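You operate a simulated robot arm through the tools that you are given. There is no shell and no other tool. Be economical: measure what you need, move in short steps, check, and stop when the job is done.

The job below is to be done with a simulated robot arm. You get a single attempt, and the scene is never put back.

JOB
Put one of the paper sleeves from the top of the dark table in the small basket.
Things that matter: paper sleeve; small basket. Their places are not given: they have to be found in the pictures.

It is judged by the outcome, as a careful person would: the job done as asked, and still so three seconds after it is handed in. It fails if anything else is knocked over, pushed out of place, dropped, spilled or broken.

ROBOT AND FRAMES
A 6-joint arm with a two-finger parallel gripper, fixed in place. Base frame: the origin is at the foot of the arm, x ahead of it, y to its left, z up; the work surface is at about z = 0.78. Readings come in m, degrees, newtons and seconds.
With the tool pointing down near the work surface it reaches from about 0.26 to 0.68 m from the base axis. Its first joint turns from -66.0 to 66.0 degrees. Payload 2.9 kg.
The tool frame sits at the grasp point between the pads (the TCP): z along the fingers, y along the line on which they close. The tips reach 0.03 m beyond it. The gripper opens to 0.11 m. The fingers are 0.02 m wide and 0.01 m thick; the gripper's body (0.048 by 0.112 m) begins 0.055 m behind the TCP.
Orientation is that of the tool frame in the base frame, as a unit quaternion [w, x, y, z]. With the fingers straight down and closing along the base's y, the tool's x points along the base's -x, its y along +y and its z along -z.

CONTROLS
- The arm moves only by the tool drive_tool. Its argument "deltas" is a list that holds one entry, the list of rows, each a list of 7 numbers: the shift along the tool's x, y, z in units of 200 mm (1.0 is 200 mm), then the turn, a rotation vector about the tool's x, y, z in units of 120 degrees (1.0 is 120 degrees), then the opening, from 0 (shut) to 1 (fully open). In form: [[[dx, dy, dz, rx, ry, rz, claw], ...]]. A call has 1 to 12 rows; each row is the pose to reach, as a shift and turn from the pose commanded when the call began, along the tool's axes at that moment. A call with a number of a shift or a turn outside -1 to 1 is refused whole. A row lasts 0.2 s, in which the tool goes at most 0.05 m and 8.6 degrees; a call with a longer step from one row to the next is refused whole, and so is a gripper value outside its range. Where a pose cannot be reached the arm comes as near as it can. A force on the tool above 40 N (or 10 N above the force at the start of the call, whichever is more), or a blocked arm, ends the call early, and 0.2 s more pass. The fingers move at their own pace (about 0.108 m/s each) and stop on an object; they squeeze with about 33 N. The grip force told is the motor's: it shows also when the fingers shut on nothing. Time passes only in rows, and 0.2 s behind the last, so rows that repeat a pose let the fingers close. It gives the time, the measured TCP pose, the force on the tool (base axes), the opening and the grip force at its end, in the units of the frame above (readings bear some noise), and new pictures: "views" is both (left out), scene, wrist or none.
- Cameras (640 x 400 px; columns grow to the right, rows downward): "scene" is fixed at [0.0692, 0.4382, 1.3673]; the picture's right is [-0.77, -0.64, 0.00], its down [-0.47, 0.56, -0.68] and it looks along [0.44, -0.53, -0.73] (base axes); focal length 348 px, centre (320, 200). "wrist" rides on the gripper at [-0.036, 0, -0.057] in the tool frame; the picture's right is [0.00, -1.00, 0.00], its down [0.97, 0.00, -0.24] and it looks along [0.24, 0.00, 0.97] (tool axes); focal length 218 px, centre (320, 200).
- point_at(camera, pixels): for up to 12 pixels [column, row] of the newest picture of that camera ("zoom" is the newest enlarged one), the place [x, y, z] in the base frame of the surface seen there, good to about 0.002 m. The clock stands still meanwhile.
- zoom(camera, box): a new picture of the part [left, top, right, bottom] of that camera's present view, enlarged. The clock stands still meanwhile.
- job_done(): hands the job in; it is judged then, once.

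Keep the steps short. Do not move on a guess: measure, check each grasp and each placing, and mend mistakes. In all there are 60 turns and 120 pictures (those below and enlarged ones count). Leave the gripper open and the arm clear of the work at the hand-in unless told otherwise, and finish with a single line.

The tools are called after "Emit:" by a JSON object that holds its "api" and its "payload". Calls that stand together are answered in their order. drive_tool: Moves the arm, as the interface text tells. Its arguments: {"type":"object","properties":{"deltas":{"type":"array","items":{"type":"array","items":{"type":"array","items":{"type":"number"}}}},"views":{"type":"string","enum":["both","scene","wrist","none"]}},"required":["deltas"]} The other tools are called the same way: point_at (camera, pixels) gives the place of the surface under pixels of a picture; zoom (camera, box) takes an enlarged picture of a part of a camera's view; job_done () hands the job in.

At the start:

```text
time_s: 0.0
tcp_pos: [0.3953, 0.227, 1.0114]
orientation: [0.0, 0.0, 1.0, 0.001]
contact_force: [-0.6, 0.3, -0.8]
gripper_width: 0.1098
grip_force: 0.1
```

scene: 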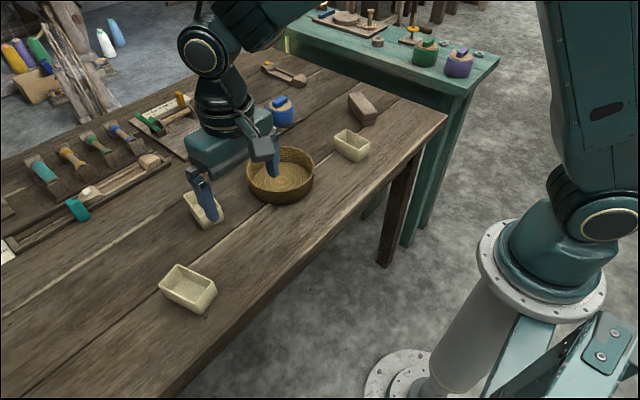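
wrist: 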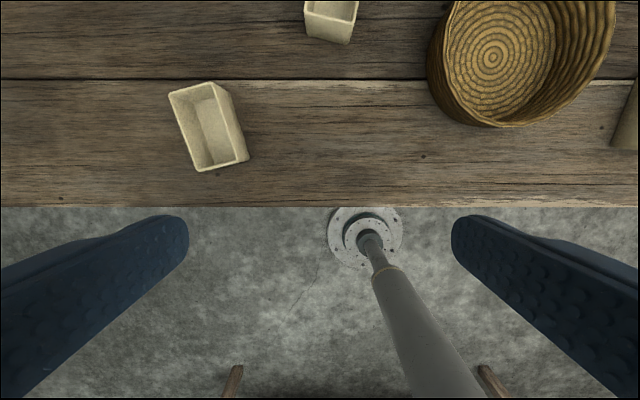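

I see cream open boxes at scene (188,288), (203,208) and (352,145), and a basket at (280,175). I'll enlarge these areas to identify them.

Emit:
{"api": "zoom", "payload": {"camera": "scene", "box": [140, 80, 400, 320]}}

Emit:
{"api": "zoom", "payload": {"camera": "scene", "box": [0, 80, 200, 260]}}

Emit:
{"api": "point_at", "payload": {"camera": "scene", "pixels": [[161, 286], [175, 265], [216, 289], [203, 313], [188, 294], [335, 143], [352, 131], [368, 143], [357, 160], [351, 150], [230, 320], [380, 150]]}}

Emit:
{"api": "point_at", "payload": {"camera": "scene", "pixels": [[247, 175], [313, 178], [270, 150], [282, 204], [285, 178], [362, 108], [270, 203], [225, 222], [223, 207], [185, 200]]}}

```text
1.67 times, centred on (270, 200) of scene
```

zoom: 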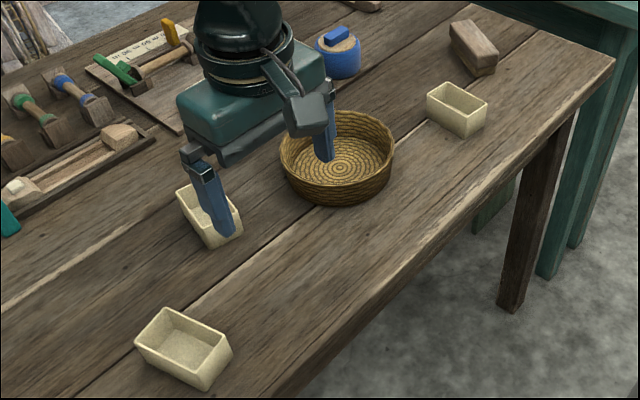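

```text
2.22 times, centred on (100, 170) of scene
```

zoom: 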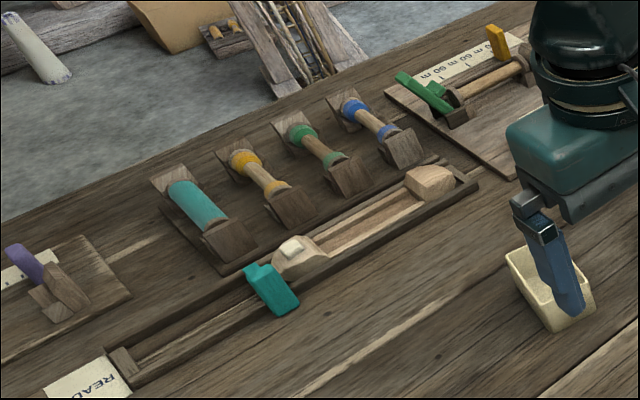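

```text
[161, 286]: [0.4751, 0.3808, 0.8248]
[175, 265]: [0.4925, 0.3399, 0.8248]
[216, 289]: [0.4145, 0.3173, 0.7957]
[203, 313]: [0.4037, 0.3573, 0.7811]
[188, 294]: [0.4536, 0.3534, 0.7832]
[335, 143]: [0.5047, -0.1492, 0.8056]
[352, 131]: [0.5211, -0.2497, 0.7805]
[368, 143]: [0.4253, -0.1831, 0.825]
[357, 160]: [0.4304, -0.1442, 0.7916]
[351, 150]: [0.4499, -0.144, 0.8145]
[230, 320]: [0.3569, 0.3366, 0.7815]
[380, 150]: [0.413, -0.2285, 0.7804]
```

```text
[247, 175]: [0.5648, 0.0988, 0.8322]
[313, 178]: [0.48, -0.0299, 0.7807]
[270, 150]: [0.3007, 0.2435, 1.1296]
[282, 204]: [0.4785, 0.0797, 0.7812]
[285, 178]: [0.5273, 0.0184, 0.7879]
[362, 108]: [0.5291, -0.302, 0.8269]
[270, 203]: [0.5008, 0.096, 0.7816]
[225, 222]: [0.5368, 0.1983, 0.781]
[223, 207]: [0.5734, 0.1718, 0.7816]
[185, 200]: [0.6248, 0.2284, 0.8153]
```

The cream boxes may or may not be the sleeves, so I'll look at the other objects before deciding, including the far end, the teal table and the wrist view.

Emit:
{"api": "zoom", "payload": {"camera": "scene", "box": [240, 0, 520, 130]}}

Emit:
{"api": "zoom", "payload": {"camera": "scene", "box": [0, 0, 200, 120]}}

Emit:
{"api": "zoom", "payload": {"camera": "wrist", "box": [150, 0, 640, 210]}}

Emit:
{"api": "zoom", "payload": {"camera": "scene", "box": [0, 130, 120, 270]}}

Emit:
{"api": "point_at", "payload": {"camera": "scene", "pixels": [[42, 168], [70, 157], [95, 140], [120, 132], [78, 210], [90, 190], [148, 160], [283, 105], [285, 70], [5, 210], [424, 50], [15, 60]]}}

```text
2.29 times, centred on (380, 65) of scene
```

zoom: 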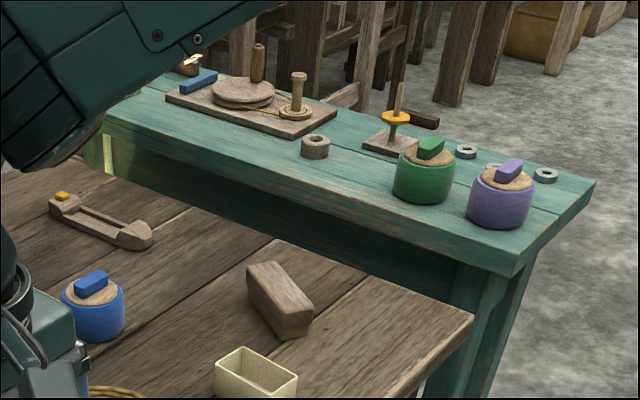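

```text
3.20 times, centred on (100, 60) of scene
```

zoom: 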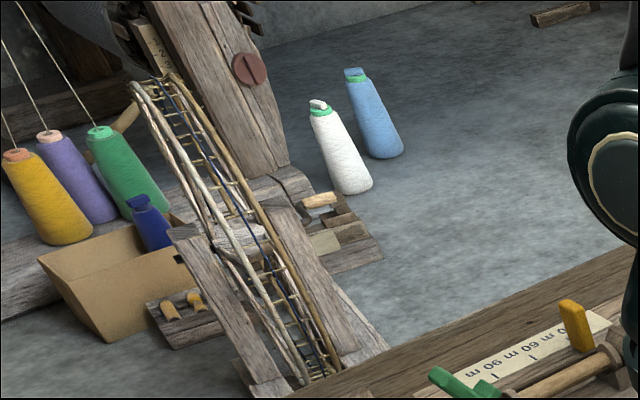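

```text
1.31 times, centred on (395, 105) of wrist
```

zoom: 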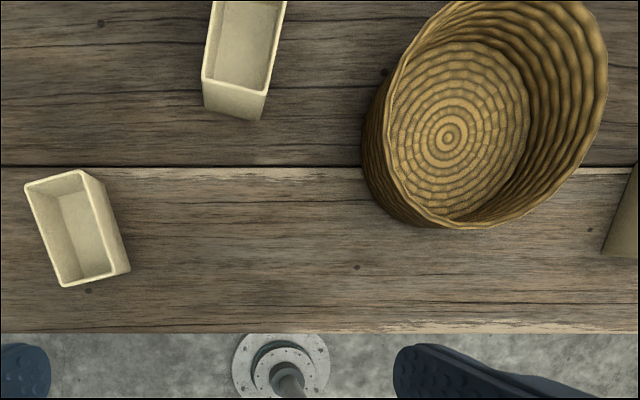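

```text
2.86 times, centred on (60, 200) of scene
```

zoom: 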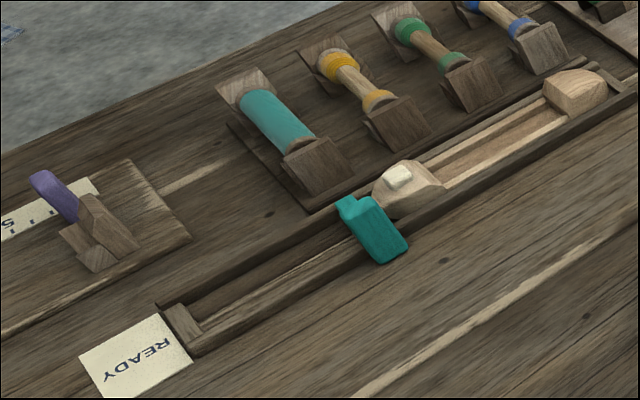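

```text
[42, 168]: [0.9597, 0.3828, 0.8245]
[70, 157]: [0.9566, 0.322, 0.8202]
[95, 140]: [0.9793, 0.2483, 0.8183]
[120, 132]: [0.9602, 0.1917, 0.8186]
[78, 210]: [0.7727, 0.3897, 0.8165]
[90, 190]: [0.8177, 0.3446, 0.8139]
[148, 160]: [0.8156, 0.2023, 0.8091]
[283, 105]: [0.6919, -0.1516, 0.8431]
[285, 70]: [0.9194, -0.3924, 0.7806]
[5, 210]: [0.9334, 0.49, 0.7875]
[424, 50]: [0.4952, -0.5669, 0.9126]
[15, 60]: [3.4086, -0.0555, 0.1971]
```

The bobbins are out of reach, on a rack, and aren't sleeves. The three loose cream open-ended boxes on the dark table are the matching set, so I take those as the paper sleeves, and the round wicker as the small basket. I'll measure the sleeve at scene (188,288) and the basket rim in enlarged views.

Emit:
{"api": "zoom", "payload": {"camera": "wrist", "box": [140, 60, 300, 180]}}

Emit:
{"api": "zoom", "payload": {"camera": "scene", "box": [140, 250, 236, 322]}}

```text
3.33 times, centred on (220, 120) of wrist
```

zoom: 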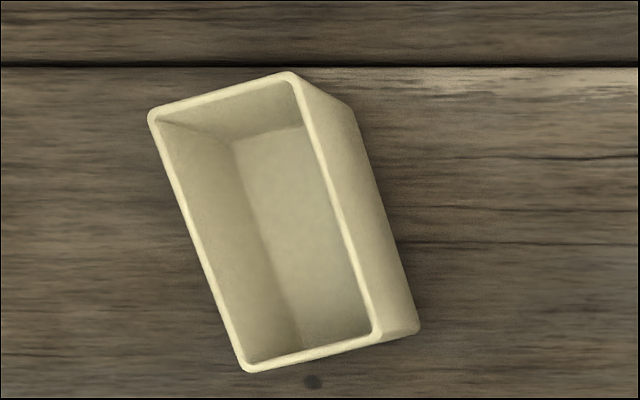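

```text
5.56 times, centred on (188, 286) of scene
```

zoom: 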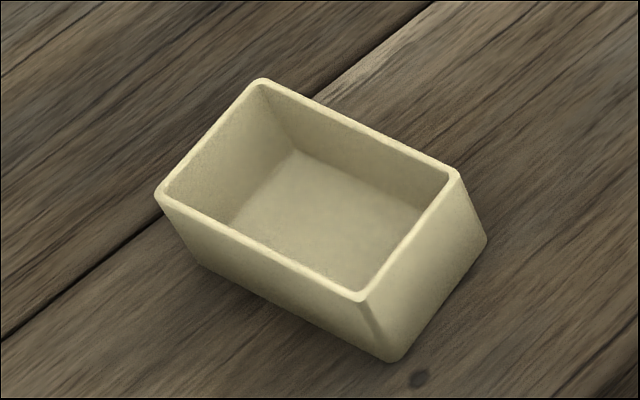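

The rim corners in the enlarged picture are at about (160,193), (262,83), (456,174) and (362,297). I'll read their places and some basket rim points.

Emit:
{"api": "point_at", "payload": {"camera": "zoom", "pixels": [[162, 191], [262, 83], [454, 174], [362, 297], [260, 246], [358, 126], [210, 135], [410, 234], [300, 220], [390, 356], [484, 240]]}}

Emit:
{"api": "point_at", "payload": {"camera": "wrist", "pixels": [[449, 5], [430, 60], [445, 95], [490, 124], [550, 110], [600, 60], [613, 15], [493, 57], [460, 60], [520, 90], [550, 40]]}}

```text
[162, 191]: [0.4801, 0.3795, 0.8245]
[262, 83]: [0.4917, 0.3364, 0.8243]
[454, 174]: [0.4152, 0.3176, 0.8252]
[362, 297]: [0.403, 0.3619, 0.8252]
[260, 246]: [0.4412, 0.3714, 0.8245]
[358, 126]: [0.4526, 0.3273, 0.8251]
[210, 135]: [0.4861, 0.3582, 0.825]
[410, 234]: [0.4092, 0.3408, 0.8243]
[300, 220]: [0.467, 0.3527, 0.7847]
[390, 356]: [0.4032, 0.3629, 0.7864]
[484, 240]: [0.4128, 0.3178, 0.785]
```

```text
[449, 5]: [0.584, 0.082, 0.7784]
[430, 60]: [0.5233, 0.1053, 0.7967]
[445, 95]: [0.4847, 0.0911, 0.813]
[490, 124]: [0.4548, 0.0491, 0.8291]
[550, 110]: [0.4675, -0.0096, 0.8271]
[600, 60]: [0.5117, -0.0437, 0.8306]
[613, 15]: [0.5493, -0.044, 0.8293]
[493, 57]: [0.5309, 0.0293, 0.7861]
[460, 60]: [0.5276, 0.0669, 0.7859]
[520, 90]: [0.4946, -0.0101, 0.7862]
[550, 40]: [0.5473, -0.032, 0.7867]
```

The sleeve's centre is about (0.4475, 0.349). It measures 0.08 x 0.045 m, its top is at z = 0.825, and it is turned about 13°. The basket's centre is about (0.53, 0.029), inner radius about 0.075, floor z = 0.787, rim z = 0.831. I'll move above the sleeve at z = 0.90 and turn 13° to close across its narrow side.

Emit:
{"api": "drive_tool", "payload": {"deltas": [[[-0.052, 0.122, 0.111, 0, 0, -0.0216, 1], [-0.104, 0.244, 0.223, 0, 0, -0.0432, 1], [-0.157, 0.366, 0.334, 0, 0, -0.0648, 1], [-0.209, 0.488, 0.446, 0, 0, -0.0864, 1], [-0.261, 0.61, 0.557, 0, 0, -0.108, 1], [-0.261, 0.61, 0.557, 0, 0, -0.108, 1], [-0.261, 0.61, 0.557, 0, 0, -0.108, 1]]]}}

```text
time_s: 1.6
tcp_pos: [0.4484, 0.3501, 0.8988]
orientation: [0.001, -0.113, 0.994, 0.0]
contact_force: [-0.2, -0.2, -0.6]
gripper_width: 0.11
grip_force: 0.1
```

scene: 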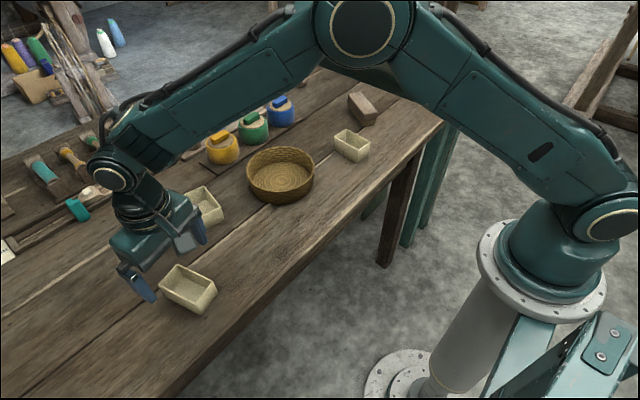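
wrist: 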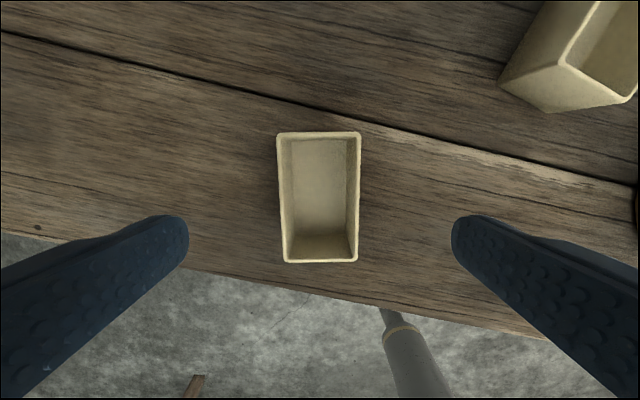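

The sleeve is centred (column 319) and square with the fingers. I'll go straight down to z = 0.82 with the fingers open.

Emit:
{"api": "drive_tool", "payload": {"deltas": [[[0, 0, 0.13, 0, 0, 0, 1], [0, 0, 0.26, 0, 0, 0, 1], [0, 0, 0.33, 0, 0, 0, 1], [0, 0, 0.395, 0, 0, 0, 1], [0, 0, 0.395, 0, 0, 0, 1]]]}}

```text
time_s: 2.8
tcp_pos: [0.4489, 0.3493, 0.8187]
orientation: [0.0, -0.113, 0.994, 0.0]
contact_force: [0.6, 0.2, -0.1]
gripper_width: 0.1103
grip_force: 0.0
```

scene: 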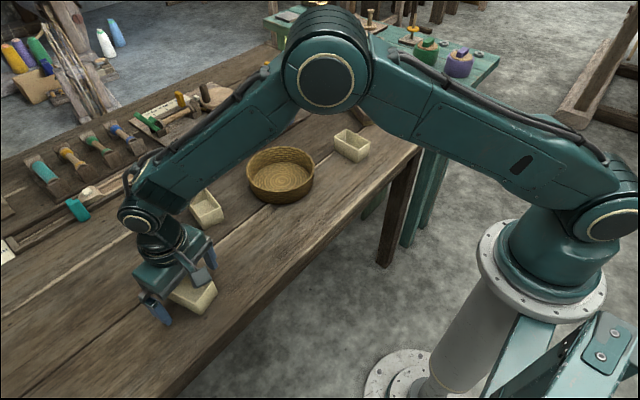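
wrist: 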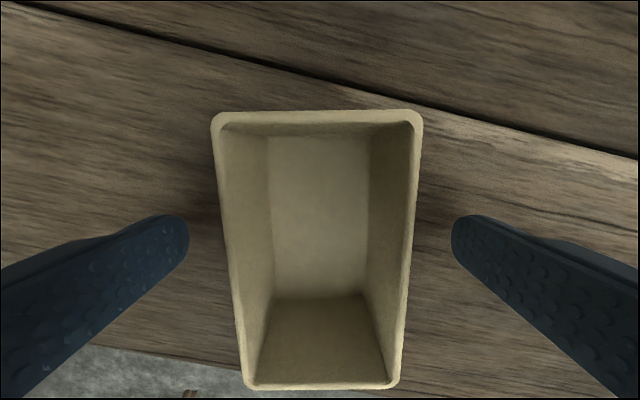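

The fingers are on either side of the sleeve. Next I close.

Emit:
{"api": "drive_tool", "payload": {"deltas": [[[0, 0, 0, 0, 0, 0, 0.5], [0, 0, 0, 0, 0, 0, 0.3], [0, 0, 0, 0, 0, 0, 0.3], [0, 0, 0, 0, 0, 0, 0.3]]]}}

```text
time_s: 3.8
tcp_pos: [0.4486, 0.3479, 0.8202]
orientation: [0.0, -0.113, 0.994, 0.001]
contact_force: [0.1, -0.2, 0.5]
gripper_width: 0.0489
grip_force: 33.3
```

scene: 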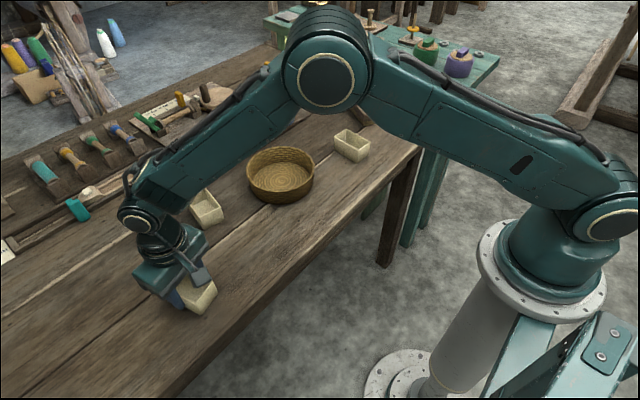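
wrist: 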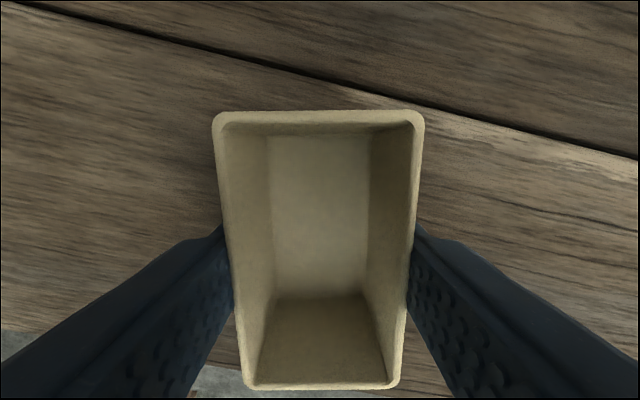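

The sleeve is held at width 0.049 with 33 N. I'll lift 0.13 m straight up and check that it comes along.

Emit:
{"api": "drive_tool", "payload": {"deltas": [[[0, 0, -0.1, 0, 0, 0, 0.3], [0, 0, -0.25, 0, 0, 0, 0.3], [0, 0, -0.4, 0, 0, 0, 0.3], [0, 0, -0.55, 0, 0, 0, 0.3], [0, 0, -0.65, 0, 0, 0, 0.3], [0, 0, -0.65, 0, 0, 0, 0.3]]]}}

```text
time_s: 5.2
tcp_pos: [0.4483, 0.3502, 0.9498]
orientation: [0.0, -0.113, 0.994, 0.0]
contact_force: [0.9, -1.0, 0.1]
gripper_width: 0.0484
grip_force: 34.0
```

scene: 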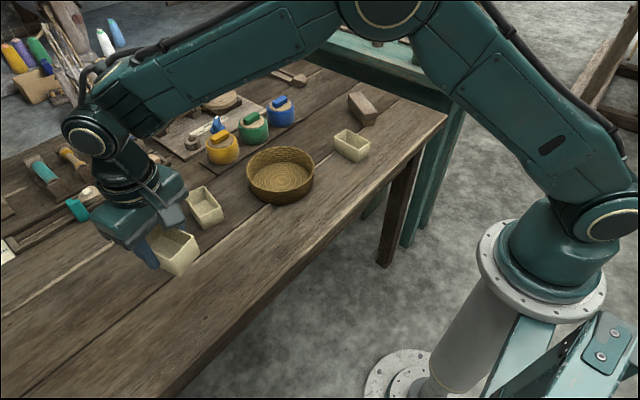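
wrist: 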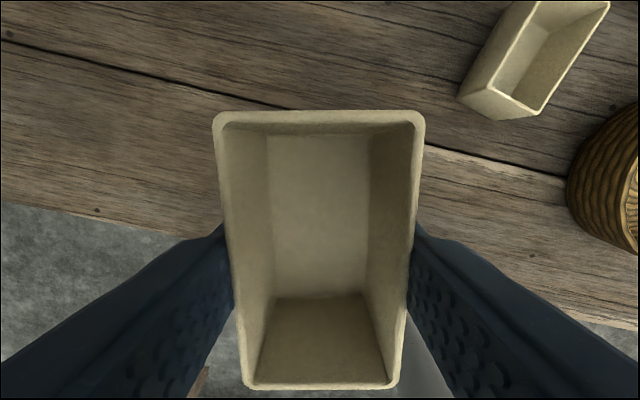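

The sleeve came up with the gripper. The basket is now unobstructed in the scene view, so I'll measure its rim again, along with the nearby jars.

Emit:
{"api": "point_at", "payload": {"camera": "scene", "pixels": [[249, 170], [312, 170], [280, 149], [279, 190], [262, 153], [300, 153], [258, 184], [302, 184], [281, 176], [222, 140], [253, 118], [281, 100]]}}

Emit:
{"api": "zoom", "payload": {"camera": "scene", "box": [200, 90, 328, 210]}}

```text
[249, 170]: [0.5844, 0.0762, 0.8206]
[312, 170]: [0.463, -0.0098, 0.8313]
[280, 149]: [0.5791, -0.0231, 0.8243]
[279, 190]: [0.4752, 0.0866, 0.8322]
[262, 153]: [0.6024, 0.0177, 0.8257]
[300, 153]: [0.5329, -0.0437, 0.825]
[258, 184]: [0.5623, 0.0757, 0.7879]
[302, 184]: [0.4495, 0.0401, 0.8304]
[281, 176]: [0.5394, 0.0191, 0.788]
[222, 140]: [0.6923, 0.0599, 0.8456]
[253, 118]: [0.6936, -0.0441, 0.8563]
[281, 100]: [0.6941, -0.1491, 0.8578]
```

```text
3.33 times, centred on (264, 150) of scene
```

zoom: 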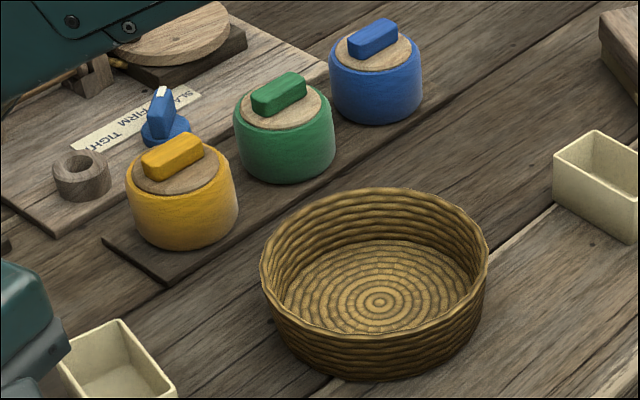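

The basket's centre is about (0.528, 0.026). The carried sleeve's underside is at about z = 0.91, clear of everything on the way. I'll cross in two calls at constant height.

Emit:
{"api": "drive_tool", "payload": {"deltas": [[[0, -0.1, 0, 0, 0, 0, 0.3], [0, -0.27, 0, 0, 0, 0, 0.3], [0, -0.44, 0, 0, 0, 0, 0.3], [0, -0.61, 0, 0, 0, 0, 0.3], [0, -0.75, 0, 0, 0, 0, 0.3], [0, -0.85, 0, 0, 0, 0, 0.3], [0, -0.85, 0, 0, 0, 0, 0.3]]], "views": "none"}}

Emit:
{"api": "drive_tool", "payload": {"deltas": [[[0, -0.1, 0, 0, 0, 0, 0.3], [-0.005, -0.27, 0, 0, 0, 0, 0.3], [-0.01, -0.44, 0, 0, 0, 0, 0.3], [-0.015, -0.61, 0, 0, 0, 0, 0.3], [-0.02, -0.75, 0, 0, 0, 0, 0.3], [-0.025, -0.818, 0, 0, 0, 0, 0.3], [-0.025, -0.818, 0, 0, 0, 0, 0.3]]]}}

```text
time_s: 6.8
tcp_pos: [0.4862, 0.183, 0.9493]
orientation: [0.0, -0.113, 0.994, 0.0]
contact_force: [0.0, -0.4, -0.1]
gripper_width: 0.0486
grip_force: 33.0
```

```text
time_s: 8.4
tcp_pos: [0.5299, 0.0243, 0.9484]
orientation: [0.0, -0.114, 0.993, 0.001]
contact_force: [0.6, 0.7, -0.3]
gripper_width: 0.0488
grip_force: 32.5
```

scene: 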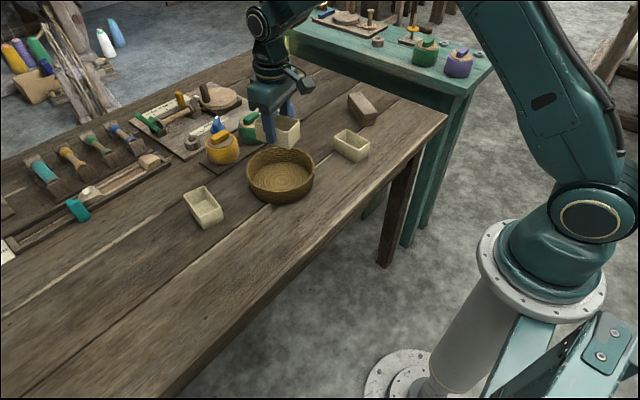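
wrist: 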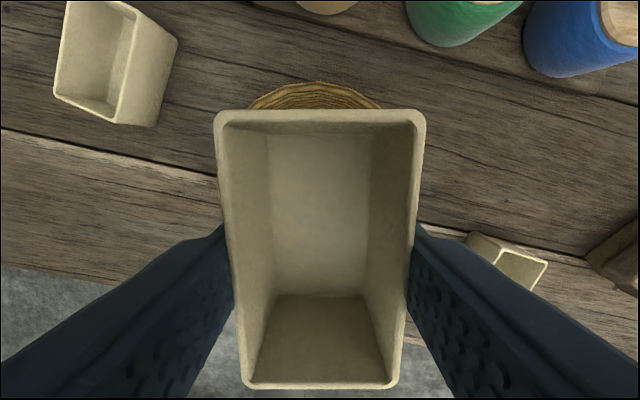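

The sleeve is over the basket centre. I'll lower 0.085 m so its underside is just inside the rim, then check.

Emit:
{"api": "drive_tool", "payload": {"deltas": [[[0, 0, 0.1, 0, 0, 0, 0.3], [0, 0, 0.2, 0, 0, 0, 0.3], [0, 0, 0.3, 0, 0, 0, 0.3], [0, 0, 0.38, 0, 0, 0, 0.3], [0, 0, 0.43, 0, 0, 0, 0.3], [0, 0, 0.43, 0, 0, 0, 0.3]]]}}

Emit:
{"api": "zoom", "payload": {"camera": "scene", "box": [200, 90, 360, 220]}}

```text
time_s: 9.8
tcp_pos: [0.5284, 0.0235, 0.8629]
orientation: [0.0, -0.113, 0.994, 0.0]
contact_force: [0.1, -1.6, -0.3]
gripper_width: 0.0487
grip_force: 32.4
```

scene: 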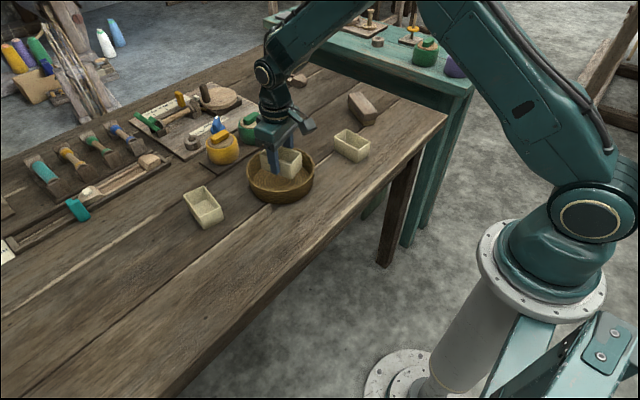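
wrist: 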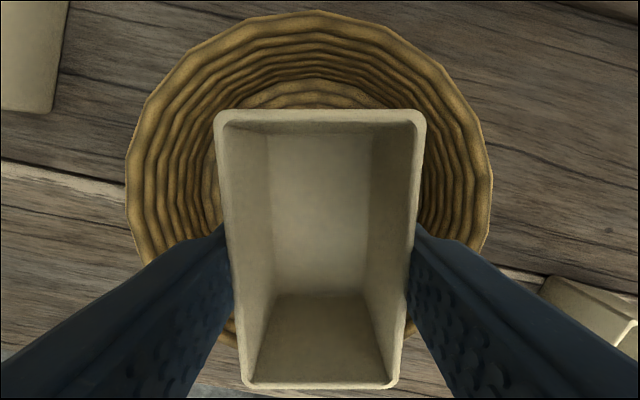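

```text
3.08 times, centred on (280, 155) of scene
```

zoom: 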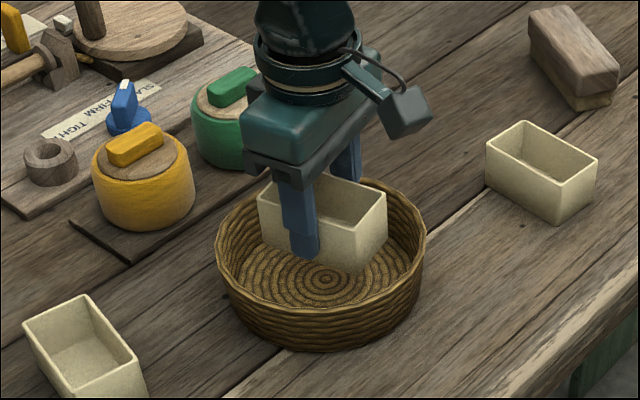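

The sleeve is centred with clearance all round. I'll lower it to 3 mm above the basket floor (TCP z = 0.829).

Emit:
{"api": "drive_tool", "payload": {"deltas": [[[0, 0, 0.05, 0, 0, 0, 0.3], [0, 0, 0.1, 0, 0, 0, 0.3], [0, 0, 0.14, 0, 0, 0, 0.3], [0, 0, 0.17, 0, 0, 0, 0.3], [0, 0, 0.17, 0, 0, 0, 0.3]]]}}

```text
time_s: 11.0
tcp_pos: [0.5281, 0.0245, 0.8308]
orientation: [0.0, -0.113, 0.994, 0.0]
contact_force: [-0.4, 0.1, 0.6]
gripper_width: 0.0485
grip_force: 33.7
```

scene: 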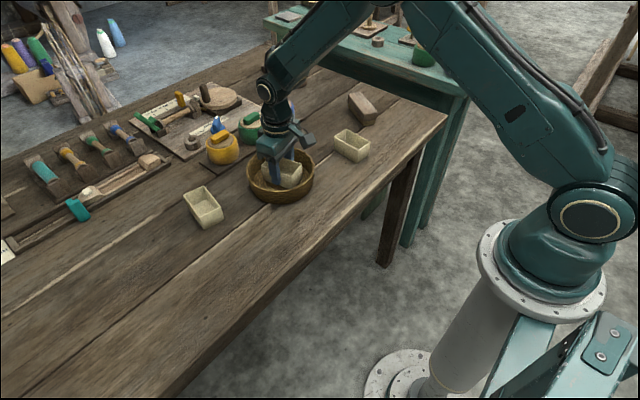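
wrist: 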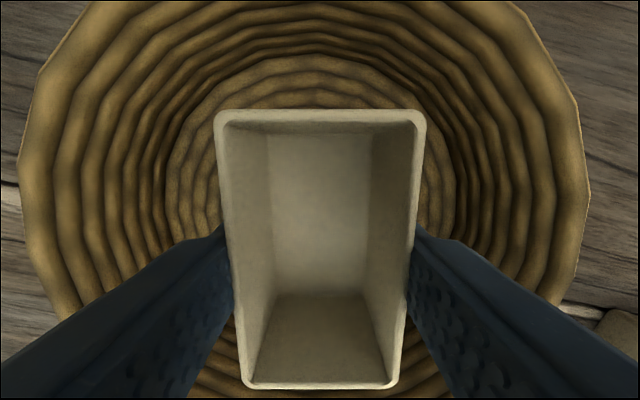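

There's no contact yet. I'll lower 3 mm more, then open only to about 0.072 m so the fingers stay clear of the basket wall.

Emit:
{"api": "drive_tool", "payload": {"deltas": [[[0, 0, 0.015, 0, 0, 0, 0.3], [0, 0, 0.015, 0, 0, 0, 0.3], [0, 0, 0.015, 0, 0, 0, 0.5], [0, 0, 0.015, 0, 0, 0, 0.65], [0, 0, 0.015, 0, 0, 0, 0.65]]]}}

```text
time_s: 12.2
tcp_pos: [0.5283, 0.0246, 0.8264]
orientation: [0.0, -0.114, 0.993, 0.0]
contact_force: [0.3, 0.7, 0.5]
gripper_width: 0.0714
grip_force: 0.0
```

scene: 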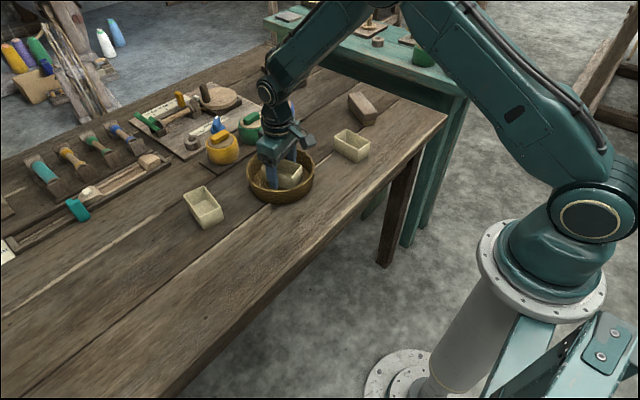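
wrist: 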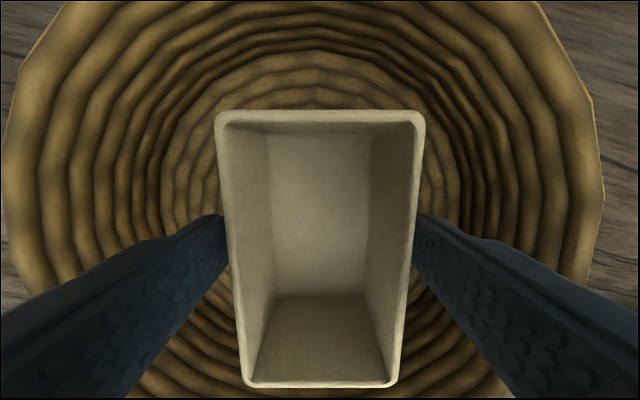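

The sleeve is free, with a gap on both sides. I'll rise 0.16 m straight up at the same opening, then open fully once clear.

Emit:
{"api": "drive_tool", "payload": {"deltas": [[[0, 0, -0.05, 0, 0, 0, 0.65], [0, 0, -0.15, 0, 0, 0, 0.65], [0, 0, -0.3, 0, 0, 0, 0.65], [0, 0, -0.45, 0, 0, 0, 0.65], [0, 0, -0.6, 0, 0, 0, 0.65], [0, 0, -0.75, 0, 0, 0, 1], [0, 0, -0.8, 0, 0, 0, 1], [0, 0, -0.8, 0, 0, 0, 1]]]}}

Emit:
{"api": "zoom", "payload": {"camera": "scene", "box": [180, 90, 400, 240]}}

```text
time_s: 14.0
tcp_pos: [0.5284, 0.0259, 0.9871]
orientation: [0.001, -0.113, 0.994, 0.0]
contact_force: [0.3, -0.1, -0.4]
gripper_width: 0.1101
grip_force: 0.0
```

scene: 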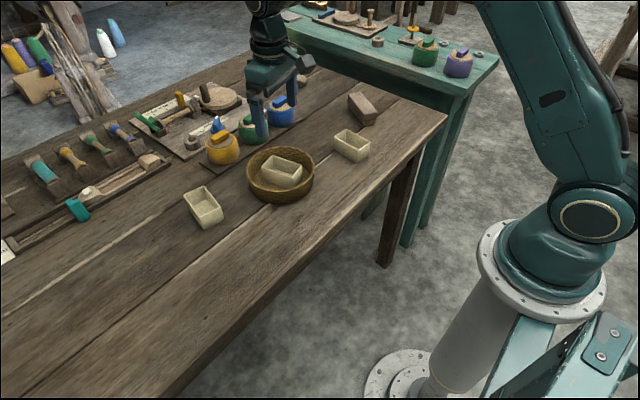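
wrist: 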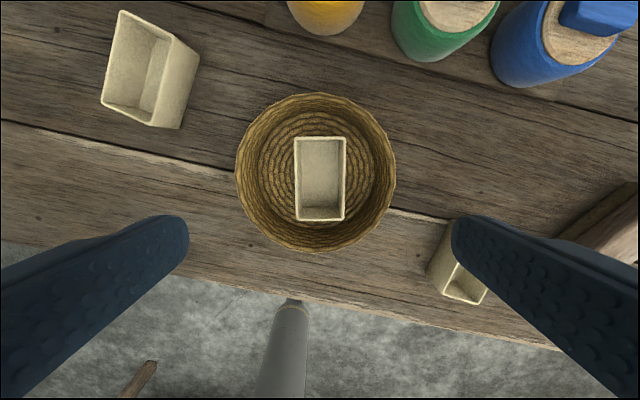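

```text
2.67 times, centred on (290, 165) of scene
```

zoom: 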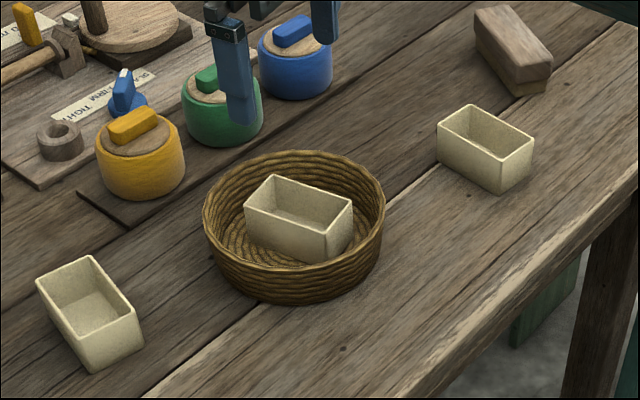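

The sleeve rests flat inside the basket, nothing else has moved, and the gripper is open and clear. I'm handing in.

Emit:
{"api": "job_done", "payload": {}}

```text
The job is handed in.
```

One paper sleeve (I took the cream open boxes on the dark table to be the sleeves) is lying flat in the small wicker basket, nothing else was moved, and the arm is clear with the gripper open.
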